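You operate a simulated robot arm through the tools that you are given. There is no shell and no other tool. Be economical: measure what you need, move in short steps, check, and stop when the job is done.

The job below is to be done with a simulated robot arm. You get a single attempt, and the scene is never put back.

JOB
Press the black ring from the grey box into the white socket.
Fine: shut the lid again; dial 2 brings the socket under the red button; turn back to 1 afterwards.

It is judged by the outcome, as a careful person would: the job done as asked, and still so three seconds after it is handed in. It fails if anything else is knocked over, pushed out of place, dropped, spilled or broken. A push-on lid holds only when it is set on centred and level and pressed home; a screw cap is set on level and turned clockwise until tight.

ROBOT AND FRAMES
A 6-joint arm with a two-finger parallel gripper, fixed in place. Base frame: the origin is at the foot of the arm, x ahead of it, y to its left, z up; the work surface is at about z = 0. Units: mm, degrees, N and s.
With the tool pointing down near the work surface it reaches from about 120 to 500 mm from the base axis. Its first joint turns from -72.0 to 72.0 degrees. Payload 0.65 kg.
The TCP is the grasp point between the finger pads, 25 mm short of the fingertips. In the tool frame z runs along the fingers and y along their closing line. Largest opening 76 mm; finger width 18, thickness 10; the body of the gripper, 36 by 78 mm, starts 45 mm behind the TCP.
Orientation is told as [roll, pitch, yaw] about the base's x, y, z axes, in that order, counted from this pose: with the fingers straight down and closing along the base's y, the tool's x points along the base's -x, its y along +y and its z along -z.

CONTROLS
- The arm moves only by the tool jog_arm. Its argument "motion" is a list of rows, each an object of numbers (a shift or turn left out is 0, a gripper value left out holds the last): "rx", "ry", "rz": the turn, a rotation vector about the tool's x, y, z in degrees; "tx", "ty", "tz": the shift along the tool's x, y, z in mm; "jaw": the opening, from 0 (shut) to 1 (fully open). In form: [{"rx": .., "ry": .., "rz": .., "tx": .., "ty": .., "tz": .., "jaw": ..}, ...]. A call has 1 to 10 rows; each row is the pose to reach, as a shift and turn from the pose commanded when the call began, along the tool's axes at that moment. A row lasts 0.2 s, in which the tool goes at most 50 mm and 8.6 degrees; a call with a longer step from one row to the next is refused whole, and so is a gripper value outside its range. Where a pose cannot be reached the arm comes as near as it can. A force on the tool above 90 N (or 10 N above the force at the start of the call, whichever is more), or a blocked arm, ends the call early, and 0.2 s more pass. Each finger travels about 108 mm/s and halts on what it meets, pressing with about 44 N; the grip force reading is that of the motor and also rises with nothing between the fingers. The clock runs only during rows and for 0.2 s after the last one: add rows that repeat a pose to give the fingers time. The reply holds the time, the measured pose of the TCP, the force on the tool along the base axes, the opening and the grip force, in the units named above and with some noise, with the torque about the TCP (base axes, N m) and any sound that the robot's microphone picked up.
- Cameras (640 x 400 px; columns grow to the right, rows downward): "scene" is fixed at [57.8, 267.9, 419.4]; the picture's right is [-0.78, -0.63, 0.00], its down [-0.27, 0.33, -0.90] and it looks along [0.57, -0.70, -0.43] (base axes); focal length 272 px, centre (320, 200). "wrist" rides on the gripper at [58, 11, -81] in the tool frame; the picture's right is [-0.18, 0.98, 0.00], its down [-0.75, -0.14, -0.64] and it looks along [-0.63, -0.12, 0.77] (tool axes); focal length 243 px, centre (320, 200). There is no depth. A picture from a camera that has moved, and an enlarged one, comes with that camera's place and axes in the base frame and with its lens.
- grab_frame(camera): a new picture of that camera. No time passes.
- enlarge(camera, box): a new picture of the part [left, top, right, bottom] of that camera's present view, enlarged. No time passes.
- close_job(): hands the job in; it is judged then, once.

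Work in short steps. Places have to be worked out from the pictures, the camera data and where the tool is seen: move nearer, look again, correct. Check each grasp and each placing, and mend what went wrong. You have 120 turns and 84 pictures in all, those below and enlarged ones among them. Open the gripper and draw the arm clear of the work before you hand the job in, unless the task says otherwise; then end with one line.

The tools are called as a command line: name --argument value ..., lists and objects as JSON in quotes. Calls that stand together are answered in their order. jog_arm: Moves the arm, as the interface text tells. Its arguments: {"type":"object","properties":{"motion":{"type":"array","items":{"type":"object","properties":{"rx":{"type":"number"},"ry":{"type":"number"},"rz":{"type":"number"},"tx":{"type":"number"},"ty":{"type":"number"},"tz":{"type":"number"},"jaw":{"type":"number"}}}}},"required":["motion"]} The other tools are called the same way: grab_frame (camera) takes a picture; enlarge (camera, box) takes an enlarged picture of a part of a camera's view; close_job () hands the job in.

At the start:

```text
time_s: 0.0
position: [253.3, -111.8, 342.6]
tcp_rot: [-0.1, 0.0, 0.0]
contact_force: [-0.3, 0.2, -0.3]
wrist_torque: [-0.02, -0.02, 0.03]
gripper_width: 76.0
grasp_force: 0.1
```

scene: 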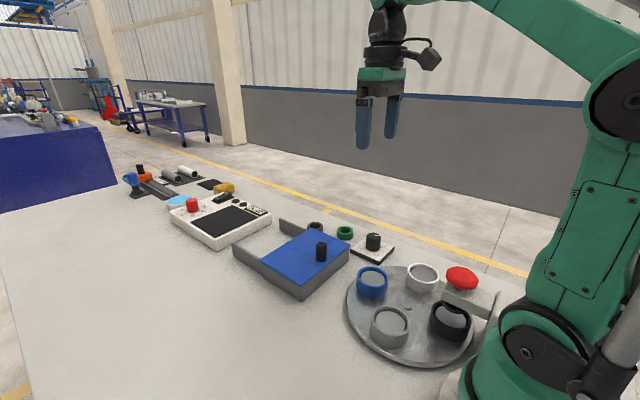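
wrist: 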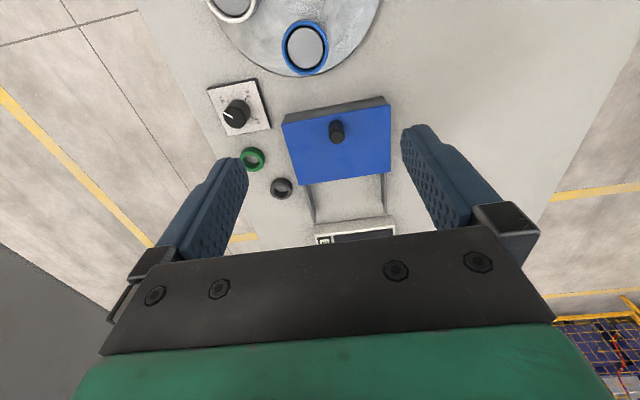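

I start by looking closer at the turntable, the box and the dial.

enlarge --camera "scene" --box '[220, 200, 380, 300]'

enlarge --camera "scene" --box '[330, 220, 530, 370]'

enlarge --camera "wrist" --box '[180, 0, 420, 250]'

```text
4.00 times, centred on (300, 250) of scene
camera zoom: at [57.8, 267.9, 419.4], right [-0.78, -0.63, 0.0], down [-0.27, 0.33, -0.9], along [0.57, -0.7, -0.43], focal length 1086 px, centre (400, 0)
```

zoom: 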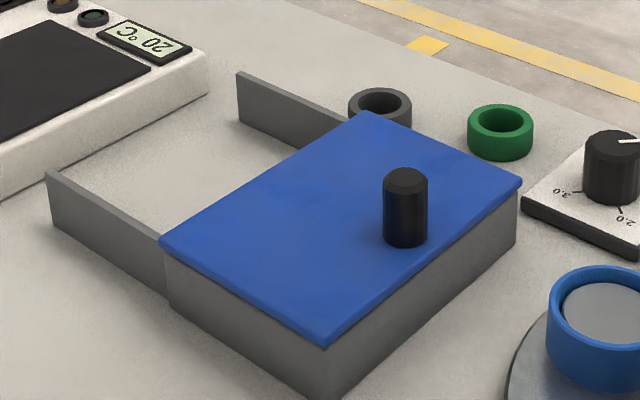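

```text
2.67 times, centred on (430, 295) of scene
camera zoom: at [57.8, 267.9, 419.4], right [-0.78, -0.63, 0.0], down [-0.27, 0.33, -0.9], along [0.57, -0.7, -0.43], focal length 724 px, centre (27, -53)
```

zoom: 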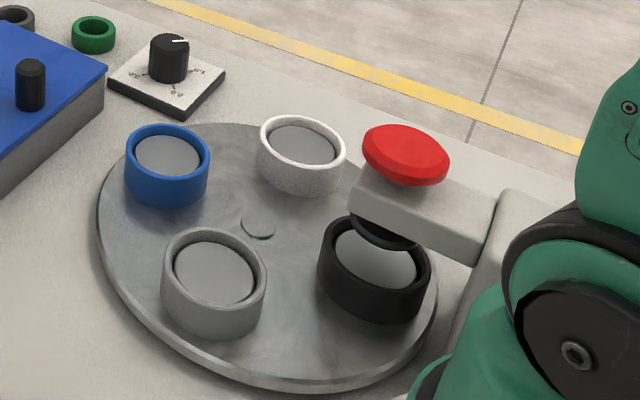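

```text
1.60 times, centred on (300, 125) of wrist
camera zoom: at [195.6, -99.3, 423.1], right [0.18, 0.98, 0.0], down [0.75, -0.14, 0.64], along [0.63, -0.12, -0.77], focal length 388 px, centre (352, 320)
```

zoom: 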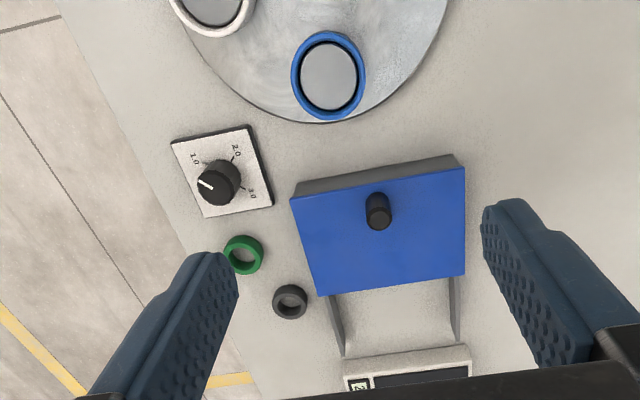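

The layout so far: turntable hub near (171,-137), white socket near (168,-203), button near (97,-142), dial near (316,-263), lid knob near (360,-105). The black ring should be under the lid, which looks like it slides along +x on the rails. I'll go lower to get better pictures of the dial and lid.

jog_arm --motion '[{"ty": -20, "tz": 35}, {"ty": -40, "tz": 70}, {"ty": -60, "tz": 110}, {"ty": -68, "tz": 123}]'

grab_frame --camera "wrist"

enlarge --camera "wrist" --box '[200, 0, 440, 150]'

```text
time_s: 1.0
position: [253.2, -180.3, 216.8]
tcp_rot: [0.0, 0.0, 0.0]
contact_force: [0.4, -0.8, -0.7]
wrist_torque: [0.0, -0.01, 0.01]
gripper_width: 76.0
grasp_force: 0.1
```

```text
78 pictures are left
camera wrist: at [195.8, -168.3, 299.6], right [0.18, 0.98, 0.0], down [0.75, -0.14, 0.64], along [0.63, -0.12, -0.77], focal length 243 px, centre (320, 200)
```

wrist: 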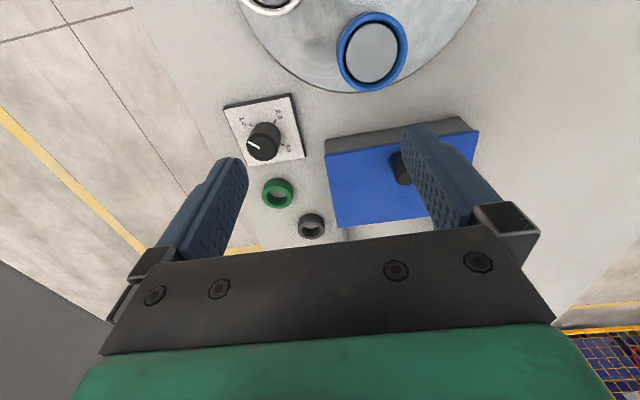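

```text
2.67 times, centred on (320, 75) of wrist
camera zoom: at [195.8, -168.3, 299.6], right [0.18, 0.98, 0.0], down [0.75, -0.14, 0.64], along [0.63, -0.12, -0.77], focal length 647 px, centre (320, 533)
```

zoom: 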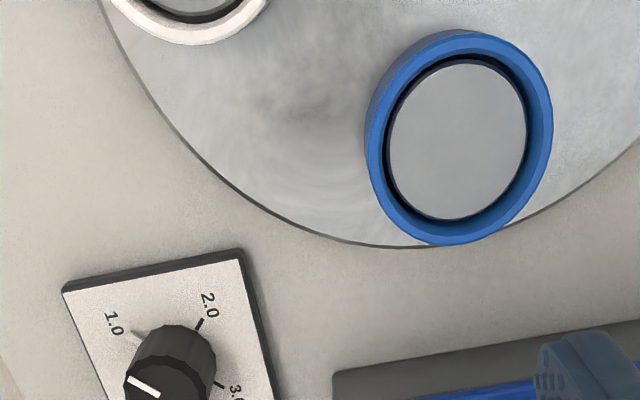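

The dial's pointer needs a closer look: it seems not to sit exactly on the 1.0 tick from this angle. I'll move so the dial falls in the middle of the wrist view.

jog_arm --motion '[{"tx": 25, "ty": -20}, {"tx": 50, "ty": -40, "tz": 15}, {"tx": 63, "ty": -60, "tz": 46}]'

enlarge --camera "wrist" --box '[220, 80, 460, 230]'

enlarge --camera "scene" --box '[340, 215, 420, 265]'

```text
time_s: 1.8
position: [189.3, -239.8, 173.3]
tcp_rot: [0.0, -0.1, -0.1]
contact_force: [0.3, 0.0, 0.3]
wrist_torque: [0.01, 0.03, 0.01]
gripper_width: 76.0
grasp_force: 0.0
```

```text
2.67 times, centred on (340, 155) of wrist
camera zoom: at [131.5, -227.7, 254.3], right [0.18, 0.98, 0.0], down [0.75, -0.14, 0.64], along [0.63, -0.12, -0.77], focal length 647 px, centre (267, 320)
```

zoom: 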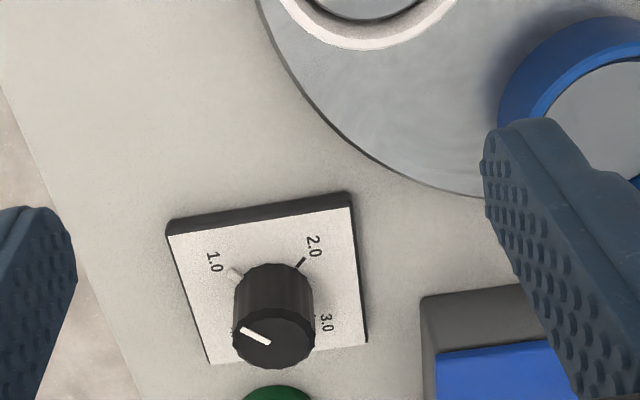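

```text
8.00 times, centred on (380, 240) of scene
camera zoom: at [57.8, 267.9, 419.4], right [-0.78, -0.63, 0.0], down [-0.27, 0.33, -0.9], along [0.57, -0.7, -0.43], focal length 2172 px, centre (-160, -120)
```

zoom: 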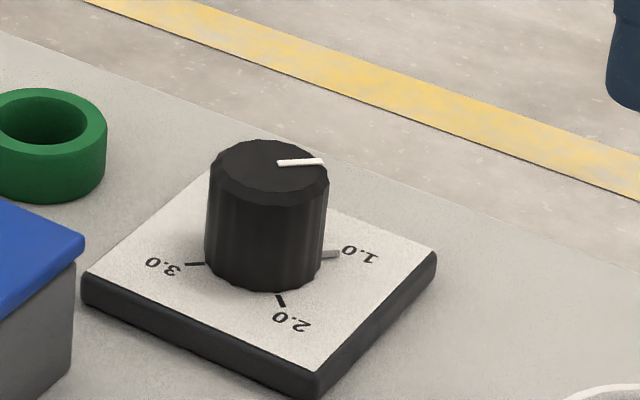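

The dial knob is at about (314,-264), on 1.0; ticks are 90° apart and 1→2 is clockwise from above. Now I look at the lid and its knob before opening it.

jog_arm --motion '[{"tx": -20, "ty": 45}, {"tx": -45, "ty": 85}, {"tx": -60, "ty": 125}]'

grab_frame --camera "wrist"

enlarge --camera "scene" --box '[220, 200, 380, 300]'

```text
time_s: 2.6
position: [251.2, -115.6, 172.4]
tcp_rot: [0.0, 0.0, -0.1]
contact_force: [-0.2, 0.8, 0.5]
wrist_torque: [0.03, 0.0, -0.04]
gripper_width: 75.9
grasp_force: 0.1
```

```text
74 pictures are left
camera wrist: at [193.7, -103.6, 252.9], right [0.19, 0.98, 0.0], down [0.75, -0.14, 0.64], along [0.63, -0.12, -0.77], focal length 243 px, centre (320, 200)
```

wrist: 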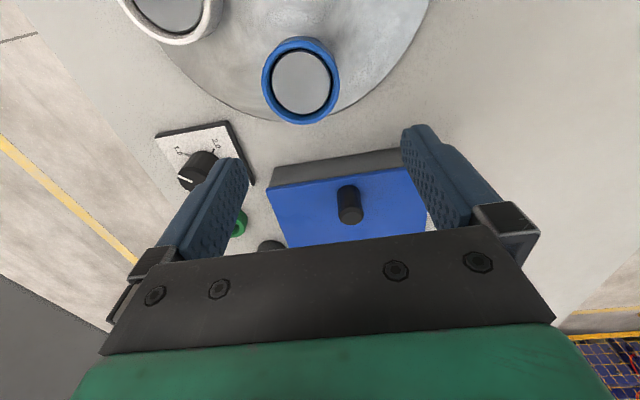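

```text
4.00 times, centred on (300, 250) of scene
camera zoom: at [57.8, 267.9, 419.4], right [-0.78, -0.63, 0.0], down [-0.27, 0.33, -0.9], along [0.57, -0.7, -0.43], focal length 1086 px, centre (400, 0)
```

zoom: 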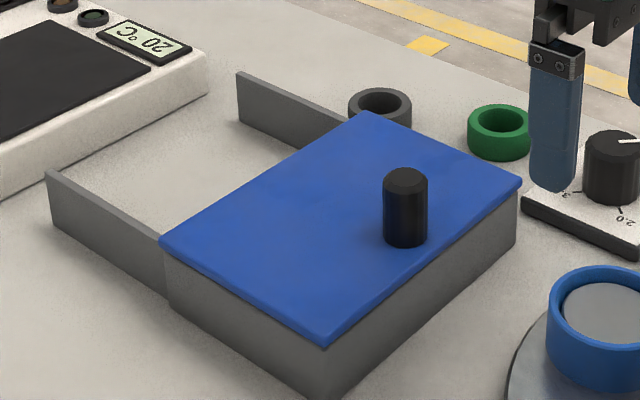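

The lid top is about z 43 and its knob stands at about (363,-107), from z 44 to 74, 24 mm thick. I move above it, narrow the jaws a little and check the alignment.

jog_arm --motion '[{"tx": -40, "ty": 3, "jaw": 0.75}, {"tx": -80, "ty": 6}, {"tx": -112, "ty": 9, "tz": 20}, {"tx": -112, "ty": 9, "tz": 60}]'

enlarge --camera "scene" --box '[220, 180, 380, 280]'

grab_frame --camera "wrist"

```text
time_s: 3.6
position: [361.2, -106.6, 112.0]
tcp_rot: [0.0, 0.0, 0.0]
contact_force: [0.3, -0.5, -0.2]
wrist_torque: [0.0, -0.04, -0.01]
gripper_width: 56.9
grasp_force: 0.1
```

```text
4.00 times, centred on (300, 230) of scene
camera zoom: at [57.8, 267.9, 419.4], right [-0.78, -0.63, 0.0], down [-0.27, 0.33, -0.9], along [0.57, -0.7, -0.43], focal length 1086 px, centre (400, 80)
```

zoom: 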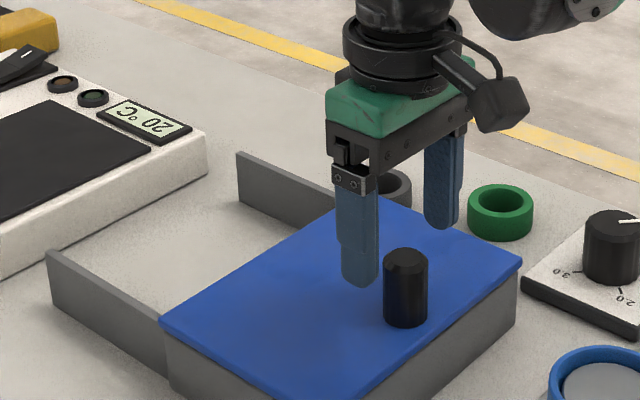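

```text
71 pictures are left
camera wrist: at [303.9, -94.8, 193.3], right [0.18, 0.98, 0.0], down [0.75, -0.14, 0.64], along [0.63, -0.12, -0.77], focal length 243 px, centre (320, 200)
```

wrist: 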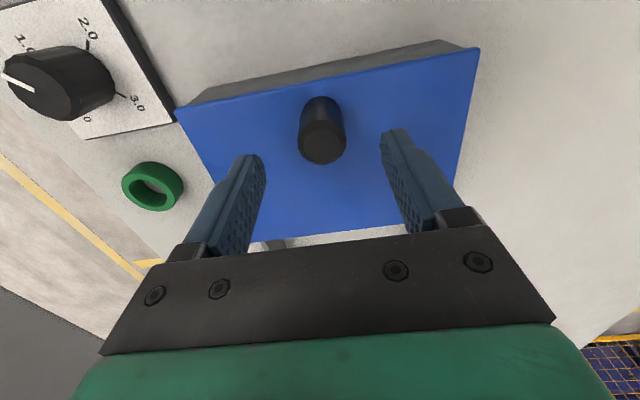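

Cross-checking both cameras: the knob is at about (360,-107), lid top near z 50, knob top near z 82. The tool is centred; I lower to z 80 and grip.

jog_arm --motion '[{"tz": 16}, {"tz": 32}, {"tz": 32, "jaw": 0.2}, {"tz": 32, "jaw": 0.2}, {"tz": 32, "jaw": 0.2}]'

enlarge --camera "scene" --box '[220, 180, 380, 280]'

```text
time_s: 4.8
position: [361.9, -105.0, 80.4]
tcp_rot: [0.0, 0.0, 0.1]
contact_force: [0.4, 23.6, -9.8]
wrist_torque: [-0.56, 0.02, -0.09]
gripper_width: 23.8
grasp_force: 40.0
```

```text
4.00 times, centred on (300, 230) of scene
camera zoom: at [57.9, 267.9, 419.4], right [-0.78, -0.63, 0.0], down [-0.27, 0.33, -0.9], along [0.57, -0.7, -0.43], focal length 1086 px, centre (400, 80)
```

zoom: 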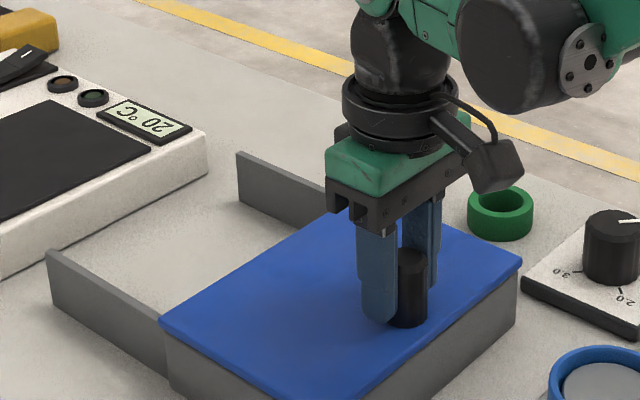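

The knob is held (23.8 mm), with a sideways load of 23 N in y; I relieve that by 2 mm and slide the lid slowly in +x.

jog_arm --motion '[{"ty": 2}, {"ty": 2, "tx": -5}, {"ty": 2, "tx": -12}, {"ty": 2, "tx": -20}]'

enlarge --camera "scene" --box '[220, 180, 380, 280]'

```text
time_s: 5.8
position: [382.1, -104.9, 80.4]
tcp_rot: [-0.2, 0.0, -0.2]
contact_force: [-1.1, -11.3, -26.6]
wrist_torque: [0.55, 0.03, 0.08]
gripper_width: 23.9
grasp_force: 40.4
```

```text
4.00 times, centred on (300, 230) of scene
camera zoom: at [57.9, 267.9, 419.4], right [-0.78, -0.63, 0.0], down [-0.27, 0.33, -0.9], along [0.57, -0.7, -0.43], focal length 1086 px, centre (400, 80)
```

zoom: 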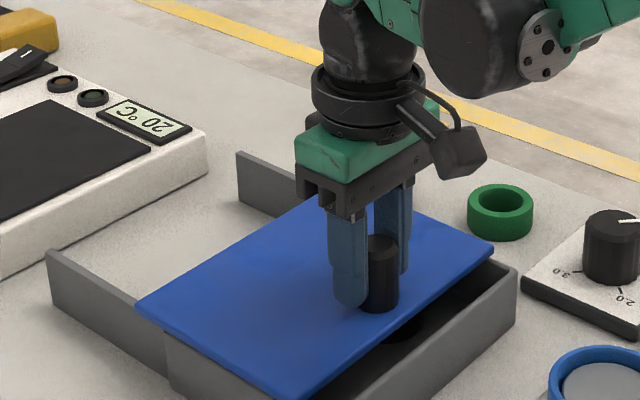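

The lid slides freely along the rails and an opening shows. I continue in +x by another 60 mm.

jog_arm --motion '[{"tx": -10, "ty": -1}, {"tx": -20, "ty": -1}, {"tx": -30, "ty": -1}, {"tx": -40, "ty": -1}, {"tx": -50, "ty": -1}, {"tx": -60, "ty": -1}]'

enlarge --camera "scene" --box '[220, 180, 380, 280]'

```text
time_s: 7.2
position: [442.4, -105.4, 81.6]
tcp_rot: [-0.4, 0.1, -0.2]
contact_force: [0.3, -30.6, -4.4]
wrist_torque: [0.5, -0.08, 0.11]
gripper_width: 23.7
grasp_force: 40.0
```

```text
4.00 times, centred on (300, 230) of scene
camera zoom: at [57.9, 267.9, 419.4], right [-0.78, -0.63, 0.0], down [-0.27, 0.33, -0.9], along [0.57, -0.7, -0.43], focal length 1086 px, centre (400, 80)
```

zoom: 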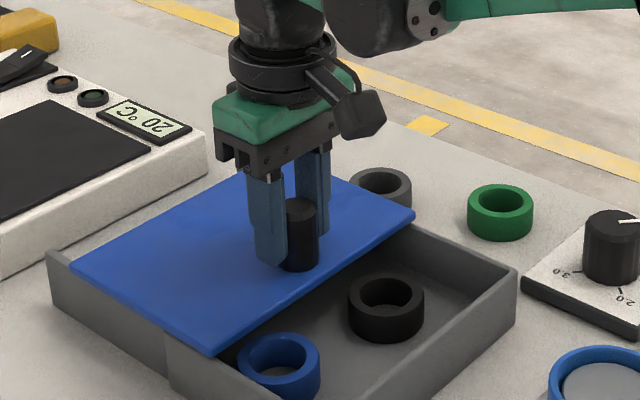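

The box holds a black ring (about (399,-139)) and a blue one. Roughly 28 mm of rail is left, so I open 15 mm further for clearance, then release the knob.

jog_arm --motion '[{"tx": -8, "ty": -1}, {"tx": -15, "ty": -1}, {"tx": -15, "ty": -1}, {"tx": -15, "ty": -1, "jaw": 0.6}, {"tx": -15, "ty": -1, "jaw": 0.6}]'

jog_arm --motion '[{"tz": -25}, {"tz": -60}, {"tz": -80, "tx": 30}, {"tz": -80, "tx": 70, "ty": -20}, {"tz": -80, "tx": 110, "ty": -28}]'

grab_frame --camera "wrist"

enlarge --camera "scene" --box '[220, 190, 380, 290]'

```text
time_s: 8.4
position: [457.0, -104.9, 80.3]
tcp_rot: [0.0, 0.0, 0.0]
contact_force: [0.0, -0.1, 0.3]
wrist_torque: [0.02, -0.01, -0.04]
gripper_width: 45.7
grasp_force: 0.1
```

```text
time_s: 9.6
position: [346.4, -132.5, 160.8]
tcp_rot: [0.0, 0.0, 0.0]
contact_force: [0.2, 0.6, 0.6]
wrist_torque: [0.02, -0.04, -0.03]
gripper_width: 45.7
grasp_force: 0.1
```

```text
67 pictures are left
camera wrist: at [289.6, -121.2, 241.8], right [0.18, 0.98, 0.0], down [0.75, -0.14, 0.64], along [0.63, -0.12, -0.77], focal length 243 px, centre (320, 200)
```

wrist: 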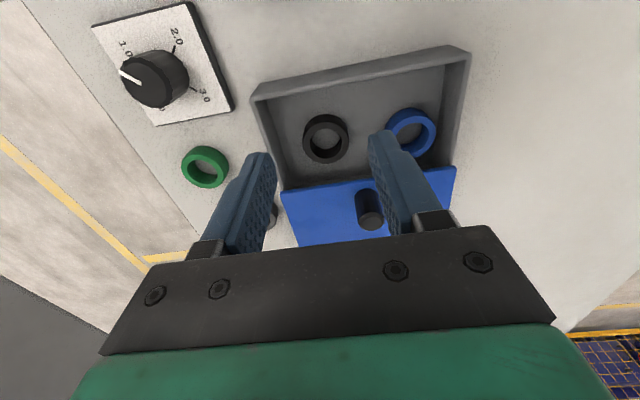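

```text
4.00 times, centred on (300, 240) of scene
camera zoom: at [57.9, 267.9, 419.4], right [-0.78, -0.63, 0.0], down [-0.27, 0.33, -0.9], along [0.57, -0.7, -0.43], focal length 1086 px, centre (400, 40)
```

zoom: 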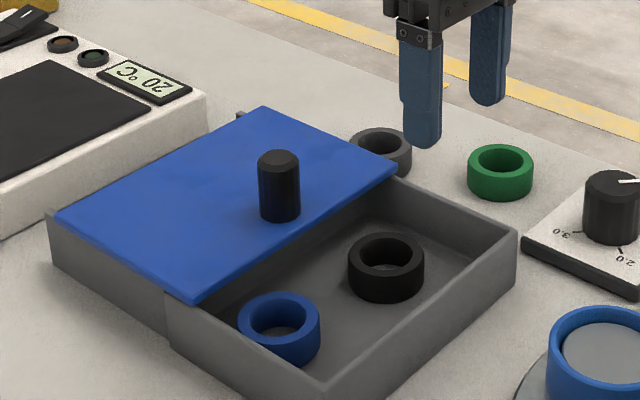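

The black ring lies at about (389,-134), top near z 32. I open the jaws to 65 mm and go above it to check.

jog_arm --motion '[{"tx": -20, "jaw": 0.85}, {"tx": -43, "ty": -2, "tz": 30}, {"tx": -43, "ty": -2, "tz": 75}]'

grab_frame --camera "wrist"

enlarge --camera "scene" --box '[220, 190, 380, 290]'

```text
time_s: 10.4
position: [390.7, -134.5, 85.6]
tcp_rot: [-0.1, 0.0, -0.1]
contact_force: [0.5, -0.4, 0.6]
wrist_torque: [-0.01, 0.01, 0.04]
gripper_width: 64.5
grasp_force: 0.1
```

```text
65 pictures are left
camera wrist: at [332.8, -122.8, 166.7], right [0.18, 0.98, 0.0], down [0.75, -0.14, 0.64], along [0.63, -0.12, -0.77], focal length 243 px, centre (320, 200)
```

wrist: 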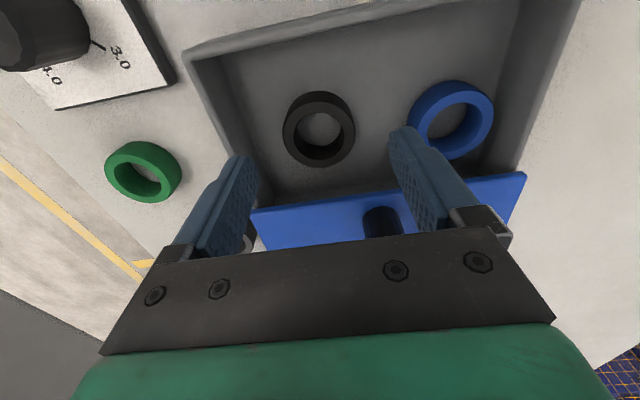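

```text
4.00 times, centred on (300, 240) of scene
camera zoom: at [57.8, 267.9, 419.4], right [-0.78, -0.63, 0.0], down [-0.27, 0.33, -0.9], along [0.57, -0.7, -0.43], focal length 1086 px, centre (400, 40)
```

zoom: 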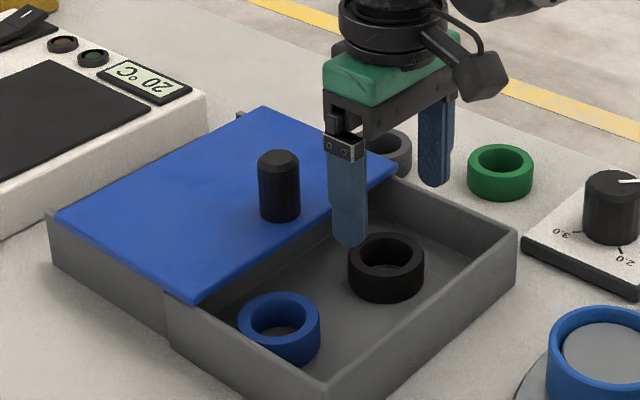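

Ring centre refined to (393.5,-135), top near z 31, outer diameter about 42. I lower to z 48, so only the top of the ring is gripped, and close.

jog_arm --motion '[{"tx": -3, "tz": 20}, {"tx": -3, "tz": 37.5}, {"tx": -3, "tz": 37.5, "jaw": 0.45}, {"tx": -3, "tz": 37.5, "jaw": 0.45}, {"tx": -3, "tz": 37.5, "jaw": 0.45}]'

enlarge --camera "scene" --box '[260, 210, 372, 280]'

enlarge --camera "wrist" --box '[220, 60, 420, 185]'

```text
time_s: 11.6
position: [393.2, -137.1, 49.5]
tcp_rot: [-0.1, 0.2, 0.0]
contact_force: [0.0, -1.1, 1.6]
wrist_torque: [-0.04, -0.05, 0.04]
gripper_width: 44.1
grasp_force: 44.1
```

```text
5.71 times, centred on (316, 245) of scene
camera zoom: at [57.8, 267.9, 419.4], right [-0.78, -0.63, 0.0], down [-0.27, 0.33, -0.9], along [0.57, -0.7, -0.43], focal length 1552 px, centre (343, -57)
```

zoom: 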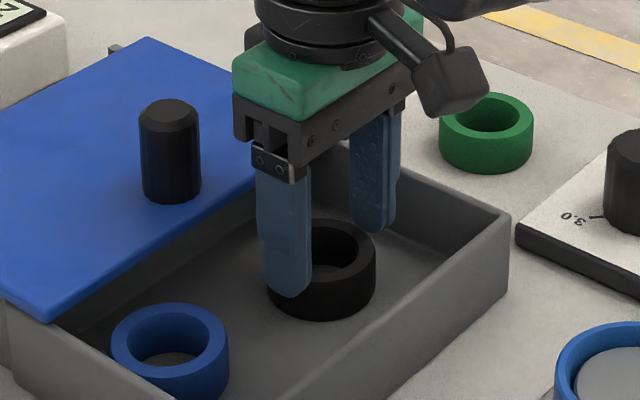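

```text
3.20 times, centred on (320, 122) of wrist
camera zoom: at [335.5, -124.1, 130.6], right [0.18, 0.98, 0.0], down [0.75, -0.14, 0.64], along [0.63, -0.12, -0.77], focal length 776 px, centre (320, 448)
```

zoom: 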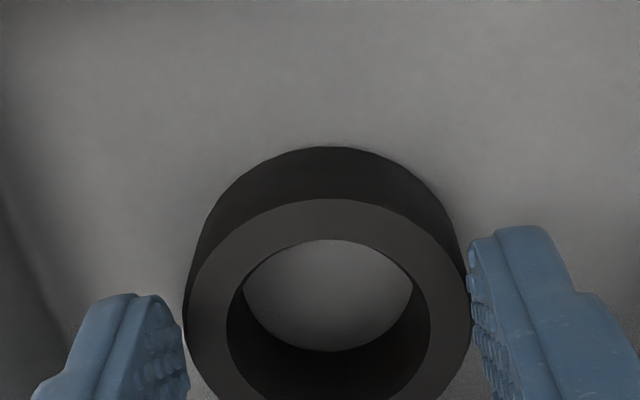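

The ring is held (44.1 mm, 44 N). I lift it straight up and check that it came along level.

jog_arm --motion '[{"tz": -15}, {"tz": -40}, {"tz": -70}, {"tz": -95}]'

enlarge --camera "scene" --box '[220, 140, 380, 240]'

enlarge --camera "scene" --box '[390, 240, 470, 290]'

```text
time_s: 12.6
position: [395.0, -134.5, 143.9]
tcp_rot: [0.0, 0.0, 0.1]
contact_force: [-1.1, 0.6, -0.6]
wrist_torque: [0.02, 0.02, 0.0]
gripper_width: 44.4
grasp_force: 43.9
```

```text
4.00 times, centred on (300, 190) of scene
camera zoom: at [57.8, 267.9, 419.4], right [-0.78, -0.63, 0.0], down [-0.27, 0.33, -0.9], along [0.57, -0.7, -0.43], focal length 1086 px, centre (400, 240)
```

zoom: 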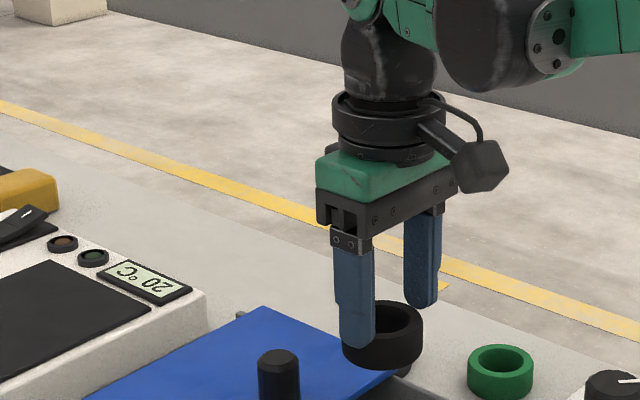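

```text
8.00 times, centred on (430, 265) of scene
camera zoom: at [57.8, 267.9, 419.4], right [-0.78, -0.63, 0.0], down [-0.27, 0.33, -0.9], along [0.57, -0.7, -0.43], focal length 2172 px, centre (-560, -320)
```

zoom: 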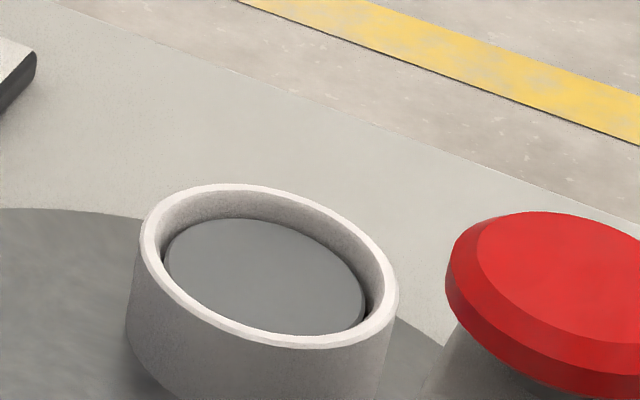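

The ring is held level. I raise it and carry it to near the white socket for a look from above with the wrist camera.

jog_arm --motion '[{"tz": -30}, {"tx": 40, "ty": -10, "tz": -30}, {"tx": 80, "ty": -25, "tz": -30}, {"tx": 120, "ty": -40, "tz": -30}, {"tx": 160, "ty": -60, "tz": -30}, {"tx": 200, "ty": -75, "tz": -30}]'

grab_frame --camera "wrist"

enlarge --camera "wrist" --box '[200, 0, 440, 150]'

grab_frame --camera "scene"

```text
time_s: 14.0
position: [193.3, -210.7, 171.1]
tcp_rot: [0.0, 0.0, -0.1]
contact_force: [-0.8, 0.7, -0.3]
wrist_torque: [0.01, 0.01, -0.01]
gripper_width: 44.1
grasp_force: 44.1
```

```text
59 pictures are left
camera wrist: at [136.0, -198.0, 253.4], right [0.18, 0.98, 0.0], down [0.75, -0.14, 0.64], along [0.63, -0.12, -0.77], focal length 243 px, centre (320, 200)
```

wrist: 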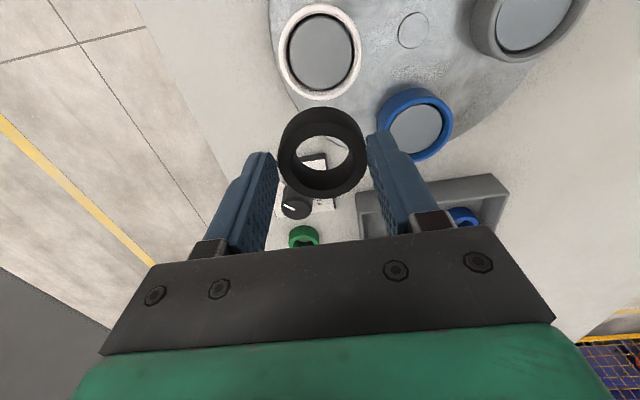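

```text
2.67 times, centred on (320, 75) of wrist
camera zoom: at [136.0, -198.0, 253.4], right [0.18, 0.98, 0.0], down [0.75, -0.14, 0.64], along [0.63, -0.12, -0.77], focal length 647 px, centre (320, 533)
```

zoom: 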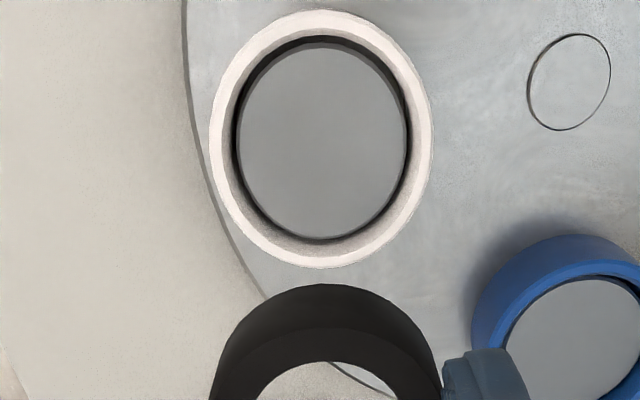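

```text
57 pictures are left
```

scene: 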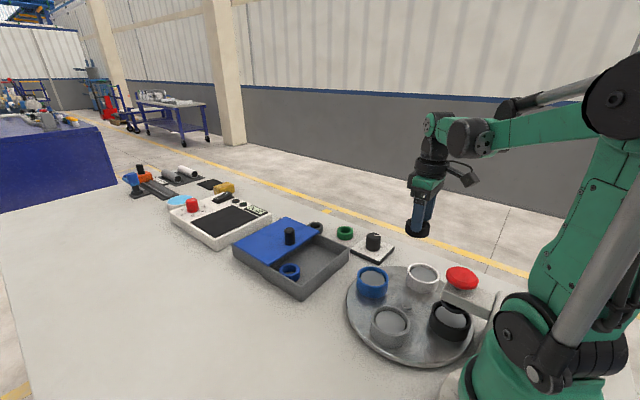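

The white socket's rim is centred near (168,-204), rim z about 46, inner width about 50 — the ring (44 mm) goes inside. Relative to the tool I move 26 mm back and 4.5 mm in y, then lower to just above the socket.

jog_arm --motion '[{"tx": 26, "ty": 4.5}, {"tx": 26, "ty": 4.5, "tz": 35}, {"tx": 26, "ty": 4.5, "tz": 75}]'

enlarge --camera "wrist" --box '[220, 60, 420, 185]'

enlarge --camera "scene" --box '[360, 210, 488, 290]'

```text
time_s: 14.8
position: [168.2, -202.7, 99.6]
tcp_rot: [0.0, -0.1, 0.0]
contact_force: [0.2, 0.2, -0.7]
wrist_torque: [0.01, 0.01, 0.01]
gripper_width: 43.7
grasp_force: 44.0
```

```text
3.20 times, centred on (320, 122) of wrist
camera zoom: at [111.1, -191.4, 179.6], right [0.18, 0.98, 0.0], down [0.75, -0.14, 0.64], along [0.63, -0.12, -0.77], focal length 776 px, centre (320, 448)
```

zoom: 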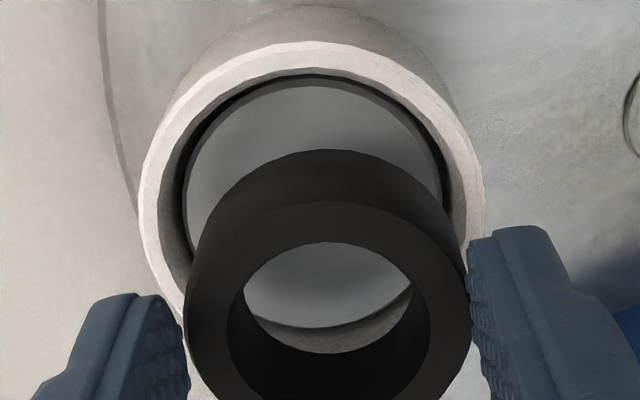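

```text
5.00 times, centred on (424, 250) of scene
camera zoom: at [57.8, 267.9, 419.4], right [-0.78, -0.63, 0.0], down [-0.27, 0.33, -0.9], along [0.57, -0.7, -0.43], focal length 1358 px, centre (-200, -50)
```

zoom: 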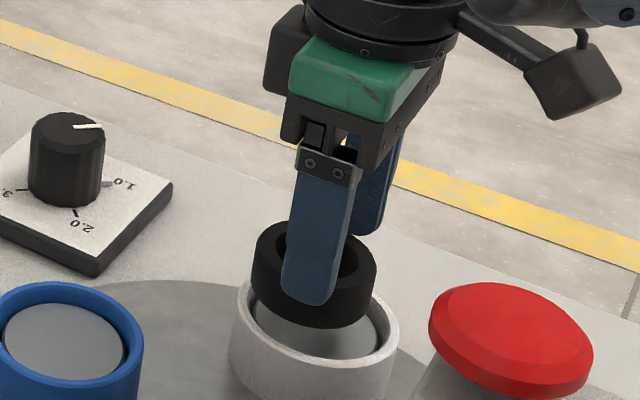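

Comparing rim and ring outlines, the ring should go about 2 mm in -x and 3 mm in -y. I correct and lower until it is just above the rim, then look again.

jog_arm --motion '[{"tx": 2, "ty": -3}, {"tx": 2, "ty": -3, "tz": 10}]'

enlarge --camera "wrist" --box '[220, 60, 420, 185]'

enlarge --camera "scene" --box '[390, 235, 470, 285]'

```text
time_s: 15.4
position: [166.8, -207.4, 89.3]
tcp_rot: [0.2, 0.0, 0.0]
contact_force: [-2.3, 8.6, 35.0]
wrist_torque: [-0.06, -0.78, 0.17]
gripper_width: 43.9
grasp_force: 44.0
```

```text
3.20 times, centred on (320, 122) of wrist
camera zoom: at [109.0, -195.9, 169.6], right [0.18, 0.98, 0.0], down [0.75, -0.14, 0.64], along [0.63, -0.12, -0.77], focal length 776 px, centre (320, 448)
```

zoom: 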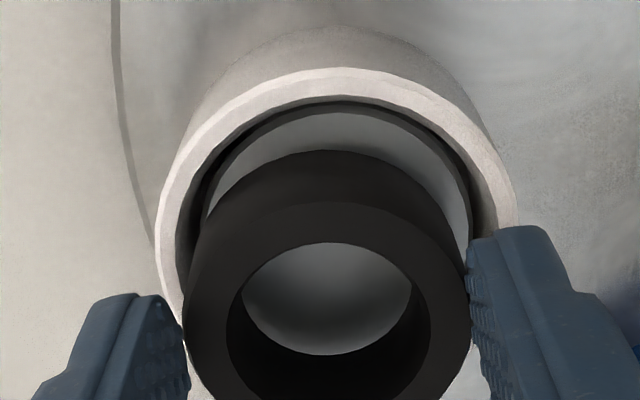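

```text
8.00 times, centred on (430, 260) of scene
camera zoom: at [57.8, 268.0, 419.3], right [-0.78, -0.63, 0.0], down [-0.27, 0.33, -0.9], along [0.57, -0.7, -0.43], focal length 2172 px, centre (-560, -280)
```

zoom: 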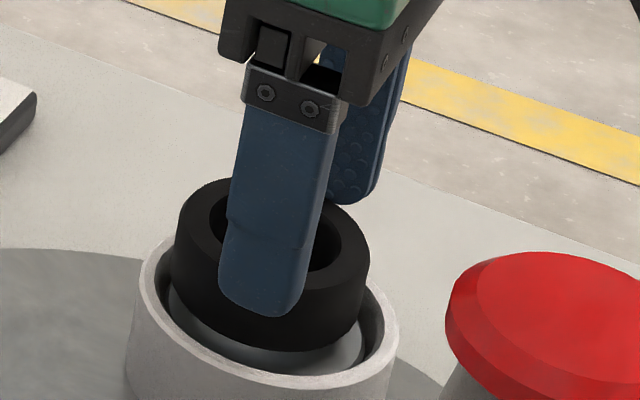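

It touched at 35 N; the torque places the contact at the ring's +x, slightly -y edge, i.e. on the rim. I lift 5 mm, shift 2.5 mm in -x and 1.5 mm in +y, then try lowering gently.

jog_arm --motion '[{"tz": -5}, {"tz": -5, "tx": 2.5, "ty": 1.5}, {"tz": -5, "tx": 2.5, "ty": 1.5}, {"tz": -1, "tx": 2.5, "ty": 1.5}]'

enlarge --camera "wrist" --box '[220, 60, 420, 185]'

enlarge --camera "scene" --box '[390, 235, 470, 285]'

```text
time_s: 16.4
position: [162.6, -206.4, 89.2]
tcp_rot: [0.0, 0.0, 0.0]
contact_force: [-0.1, -0.7, 0.4]
wrist_torque: [0.0, 0.01, 0.02]
gripper_width: 43.8
grasp_force: 44.6
```

```text
3.20 times, centred on (320, 122) of wrist
camera zoom: at [105.5, -194.9, 171.1], right [0.18, 0.98, 0.0], down [0.75, -0.14, 0.64], along [0.63, -0.12, -0.77], focal length 776 px, centre (320, 448)
```

zoom: 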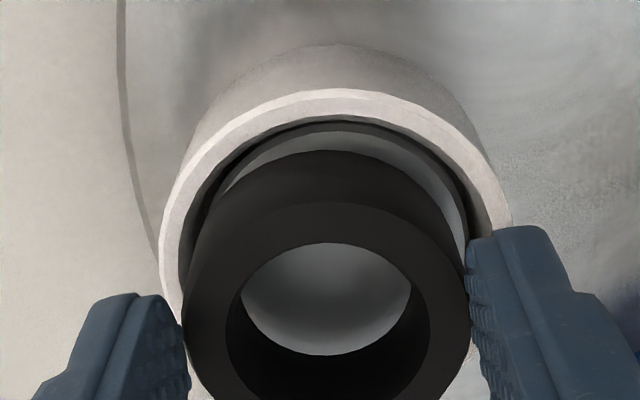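

```text
8.00 times, centred on (430, 260) of scene
camera zoom: at [57.8, 267.9, 419.4], right [-0.78, -0.63, 0.0], down [-0.27, 0.33, -0.9], along [0.57, -0.7, -0.43], focal length 2172 px, centre (-560, -280)
```

zoom: 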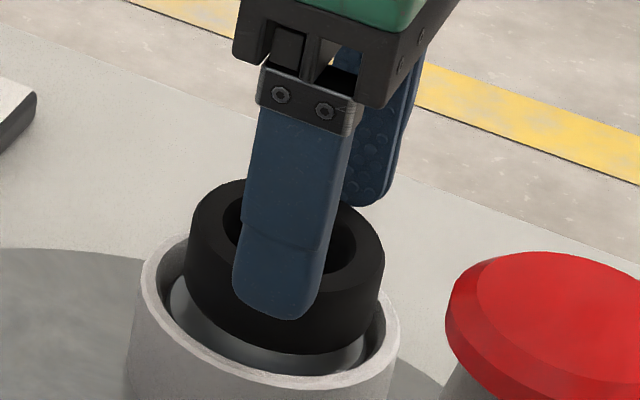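

No contact now. Combined outlines in both views say the earlier x was nearly right: the ring was simply standing on the raised disc inside the socket. I shift 2.5 mm in +x and 0.6 mm in +y and look.

jog_arm --motion '[{"tx": -2.5, "ty": 0.6}, {"tx": -2.5, "ty": 0.6}]'

enlarge --camera "wrist" --box '[220, 60, 420, 185]'

enlarge --camera "scene" --box '[390, 235, 470, 285]'

```text
time_s: 17.0
position: [164.5, -205.8, 89.8]
tcp_rot: [0.0, 0.0, 0.1]
contact_force: [0.9, -0.3, -0.2]
wrist_torque: [-0.01, 0.03, 0.02]
gripper_width: 43.5
grasp_force: 44.1
```

```text
3.20 times, centred on (320, 122) of wrist
camera zoom: at [107.8, -194.3, 170.8], right [0.18, 0.98, 0.0], down [0.75, -0.14, 0.64], along [0.63, -0.12, -0.77], focal length 776 px, centre (320, 448)
```

zoom: 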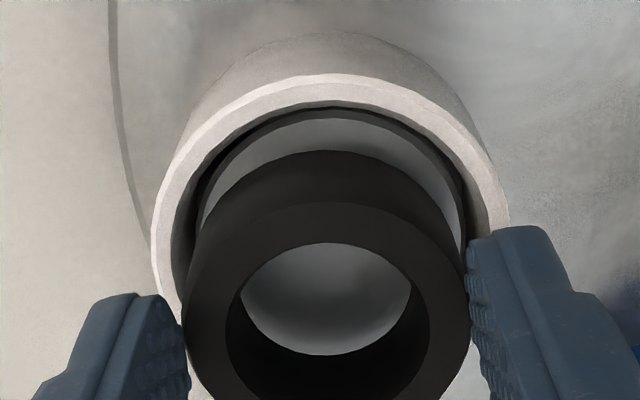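

```text
8.00 times, centred on (430, 260) of scene
camera zoom: at [57.8, 267.9, 419.4], right [-0.78, -0.63, 0.0], down [-0.27, 0.33, -0.9], along [0.57, -0.7, -0.43], focal length 2172 px, centre (-560, -280)
```

zoom: 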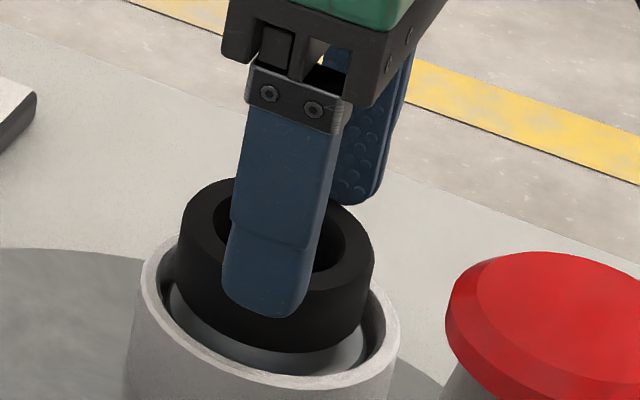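

Well centred within about 1–2 mm. I add 1 mm in +x and lower in small steps until contact.

jog_arm --motion '[{"tx": -1, "tz": 1}, {"tx": -1, "tz": 2}, {"tx": -1, "tz": 3}, {"tx": -1, "tz": 4}, {"tx": -1, "tz": 5}]'

enlarge --camera "scene" --box '[390, 235, 470, 285]'

enlarge --camera "wrist" --box '[220, 60, 420, 185]'

```text
time_s: 18.2
position: [165.9, -205.1, 83.0]
tcp_rot: [0.1, 0.0, 0.0]
contact_force: [-8.5, 22.4, 37.1]
wrist_torque: [0.55, -0.74, 0.3]
gripper_width: 43.6
grasp_force: 43.7
```

```text
8.00 times, centred on (430, 260) of scene
camera zoom: at [57.8, 268.0, 419.3], right [-0.78, -0.63, 0.0], down [-0.27, 0.33, -0.9], along [0.57, -0.7, -0.43], focal length 2172 px, centre (-560, -280)
```

zoom: 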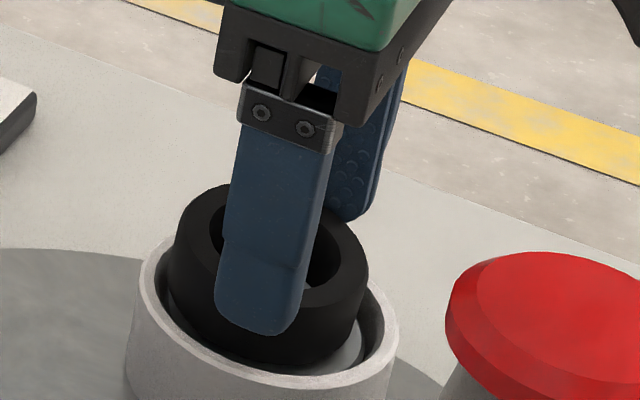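

```text
3.20 times, centred on (320, 122) of wrist
camera zoom: at [108.7, -194.1, 165.3], right [0.18, 0.98, 0.0], down [0.75, -0.14, 0.64], along [0.63, -0.12, -0.77], focal length 776 px, centre (320, 448)
```

zoom: 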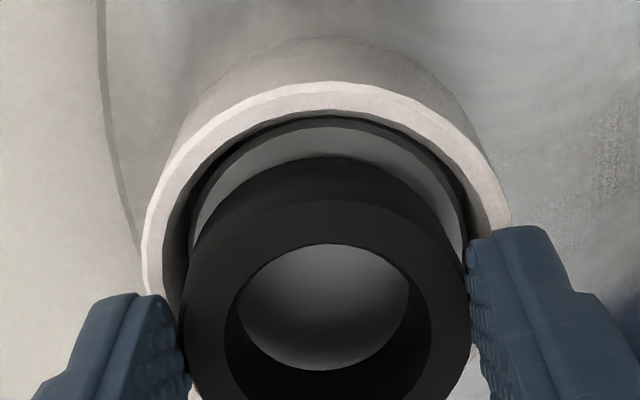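

Now 6 mm deeper, with side forces (-8,+22) pointing to contact on the +x/-y inner edge. I back off 3 mm, shift 1.5 mm in -x and 2 mm in +y, and lower again.

jog_arm --motion '[{"tz": -3}, {"tz": -3, "tx": 1.5, "ty": 2}, {"tz": -1, "tx": 1.5, "ty": 2}, {"tz": 1, "tx": 1.5, "ty": 2}, {"tz": 3, "tx": 1.5, "ty": 2}]'

enlarge --camera "scene" --box '[390, 235, 470, 285]'

enlarge --camera "wrist" --box '[220, 60, 420, 185]'

```text
time_s: 19.4
position: [164.4, -204.5, 79.9]
tcp_rot: [-0.1, -0.1, 0.0]
contact_force: [-0.2, -2.1, 2.1]
wrist_torque: [-0.05, 0.08, 0.01]
gripper_width: 43.8
grasp_force: 44.1
```

```text
8.00 times, centred on (430, 260) of scene
camera zoom: at [57.8, 267.9, 419.4], right [-0.78, -0.63, 0.0], down [-0.27, 0.33, -0.9], along [0.57, -0.7, -0.43], focal length 2172 px, centre (-560, -280)
```

zoom: 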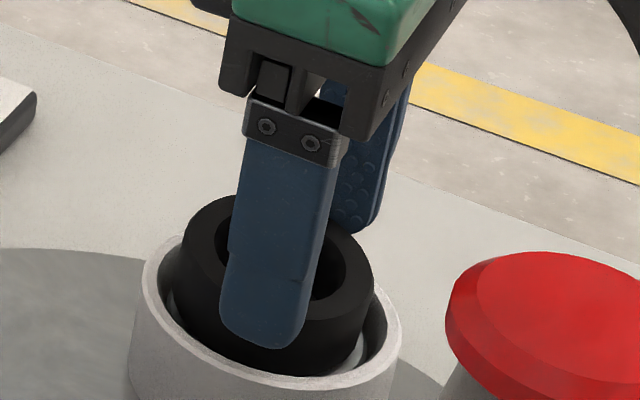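

```text
3.20 times, centred on (320, 122) of wrist
camera zoom: at [106.6, -192.9, 162.9], right [0.18, 0.98, 0.0], down [0.75, -0.14, 0.64], along [0.63, -0.12, -0.77], focal length 776 px, centre (320, 448)
```

zoom: 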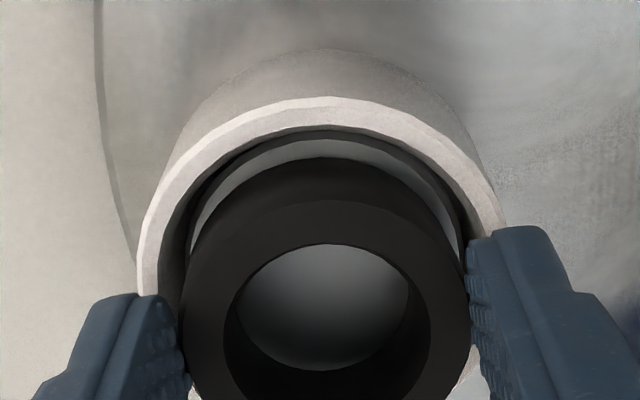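

No load now at z 80. I continue lowering in 1 mm steps, watching the force.

jog_arm --motion '[{"tz": 1}, {"tz": 2}, {"tz": 3}, {"tz": 4}]'

enlarge --camera "scene" --box '[390, 235, 470, 285]'

```text
time_s: 20.4
position: [165.1, -205.1, 77.2]
tcp_rot: [0.0, 0.0, 0.1]
contact_force: [-1.4, -1.6, 3.0]
wrist_torque: [-0.04, -0.01, 0.01]
gripper_width: 43.6
grasp_force: 44.0
```

```text
8.00 times, centred on (430, 260) of scene
camera zoom: at [57.8, 267.9, 419.4], right [-0.78, -0.63, 0.0], down [-0.27, 0.33, -0.9], along [0.57, -0.7, -0.43], focal length 2172 px, centre (-560, -280)
```

zoom: 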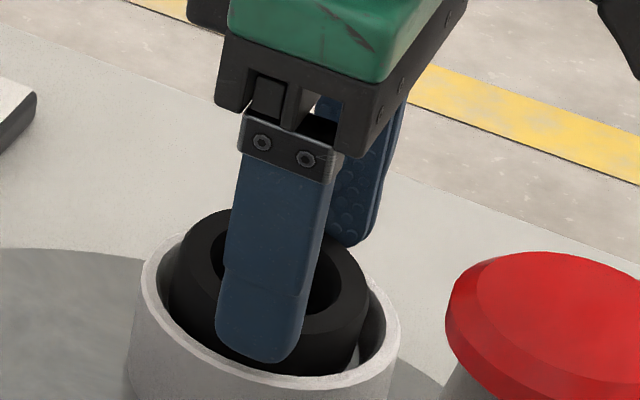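

Light load only (3 N), so the ring may be just reaching the disc. Two more millimetres, gently.

jog_arm --motion '[{"tz": 1}, {"tz": 2}, {"tz": 3}]'

enlarge --camera "scene" --box '[390, 235, 470, 285]'

enlarge --camera "wrist" --box '[220, 60, 420, 185]'

```text
time_s: 21.2
position: [164.8, -204.9, 74.8]
tcp_rot: [0.0, 0.0, 0.0]
contact_force: [-0.8, 0.1, 2.6]
wrist_torque: [0.04, 0.07, 0.02]
gripper_width: 43.5
grasp_force: 44.2
```

```text
8.00 times, centred on (430, 260) of scene
camera zoom: at [57.8, 267.9, 419.4], right [-0.78, -0.63, 0.0], down [-0.27, 0.33, -0.9], along [0.57, -0.7, -0.43], focal length 2172 px, centre (-560, -280)
```

zoom: 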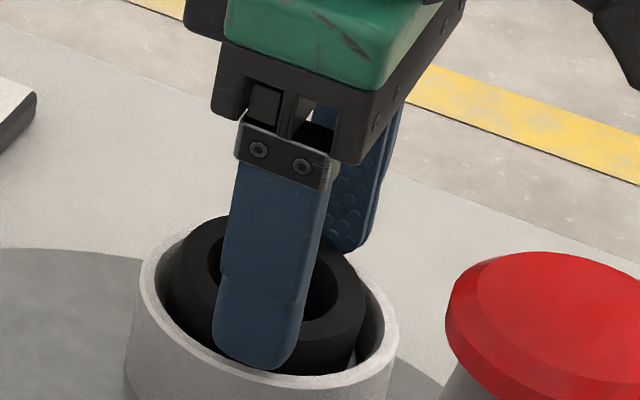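

```text
3.20 times, centred on (320, 122) of wrist
camera zoom: at [107.4, -192.9, 156.1], right [0.18, 0.98, 0.0], down [0.75, -0.14, 0.64], along [0.63, -0.12, -0.77], focal length 776 px, centre (320, 448)
```

zoom: 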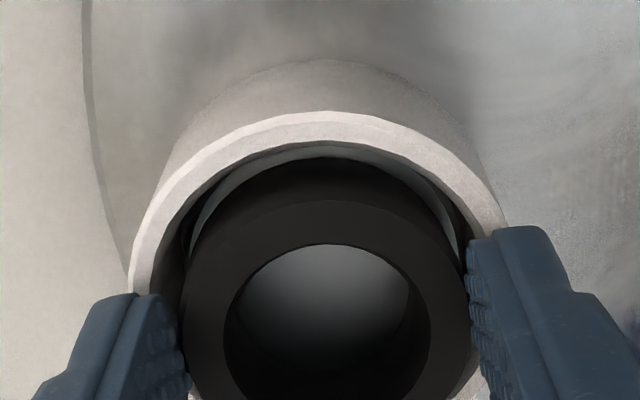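

Still going in freely. I lower on in 1 mm steps until there is real contact.

jog_arm --motion '[{"tz": 1}, {"tz": 2}, {"tz": 3}]'

enlarge --camera "scene" --box '[390, 235, 470, 285]'

```text
time_s: 22.0
position: [164.8, -204.3, 72.7]
tcp_rot: [0.0, 0.0, -0.1]
contact_force: [0.9, -0.5, 2.3]
wrist_torque: [0.07, 0.04, -0.02]
gripper_width: 43.5
grasp_force: 44.2
```

```text
8.00 times, centred on (430, 260) of scene
camera zoom: at [57.8, 267.9, 419.4], right [-0.78, -0.63, 0.0], down [-0.27, 0.33, -0.9], along [0.57, -0.7, -0.43], focal length 2172 px, centre (-560, -280)
```

zoom: 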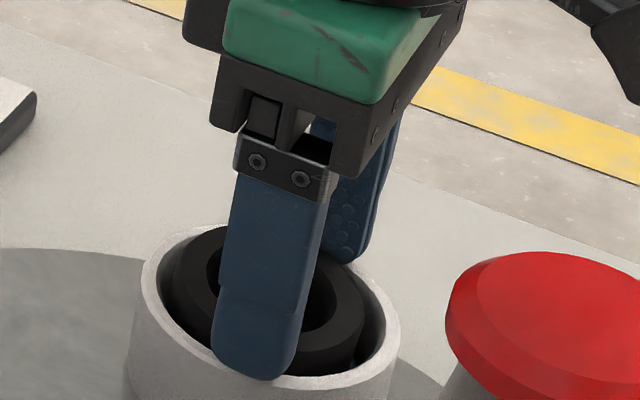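

Tips are near rim height. One more small step to feel for a stop before releasing.

jog_arm --motion '[{"tz": 1}, {"tz": 2}]'

```text
time_s: 22.6
position: [165.2, -204.2, 71.6]
tcp_rot: [0.1, 0.0, 0.1]
contact_force: [0.0, 5.1, 30.1]
wrist_torque: [-0.72, 0.0, 0.02]
gripper_width: 43.7
grasp_force: 43.4
stopped in row 2: the force on the tool passed its limit at 102 N (the readings are from after the stop); the commanded pose is now the measured one
```

The -y fingertip touched the rim (rim z ≈ 46.5). I raise 1.5 mm and release the ring so it settles in the socket.

jog_arm --motion '[{"tz": -1.5}, {"tz": -1.5, "jaw": 0.72}, {"tz": -1.5, "jaw": 0.72}]'

enlarge --camera "wrist" --box '[220, 60, 420, 185]'

enlarge --camera "scene" --box '[390, 235, 470, 285]'

```text
time_s: 23.4
position: [164.6, -204.3, 71.8]
tcp_rot: [0.1, 0.2, 0.2]
contact_force: [-0.6, -0.8, -0.5]
wrist_torque: [0.02, 0.01, 0.0]
gripper_width: 54.4
grasp_force: 0.0
```

```text
3.20 times, centred on (320, 122) of wrist
camera zoom: at [107.3, -193.0, 153.8], right [0.18, 0.98, 0.0], down [0.75, -0.14, 0.64], along [0.63, -0.12, -0.77], focal length 776 px, centre (320, 448)
```

zoom: 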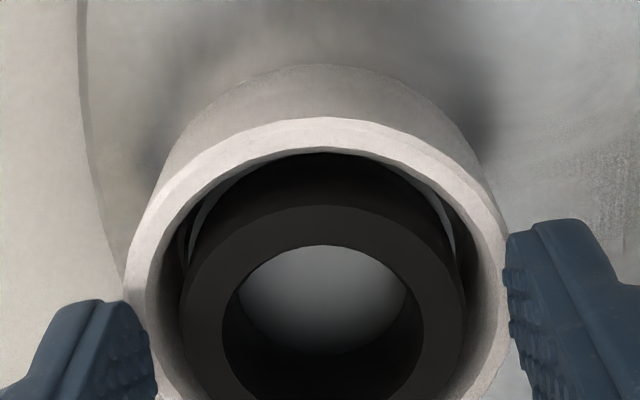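

```text
8.00 times, centred on (430, 260) of scene
camera zoom: at [57.8, 267.9, 419.4], right [-0.78, -0.63, 0.0], down [-0.27, 0.33, -0.9], along [0.57, -0.7, -0.43], focal length 2172 px, centre (-560, -280)
```

zoom: 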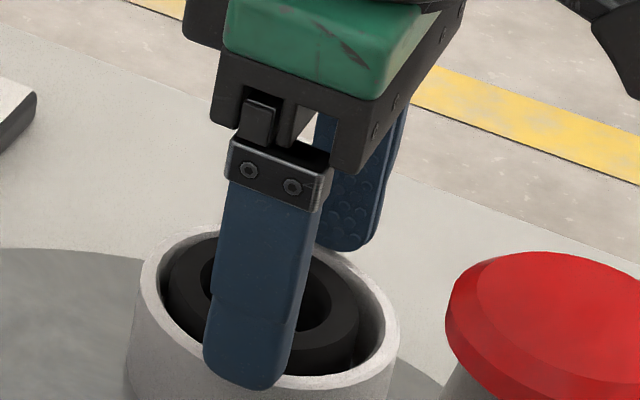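

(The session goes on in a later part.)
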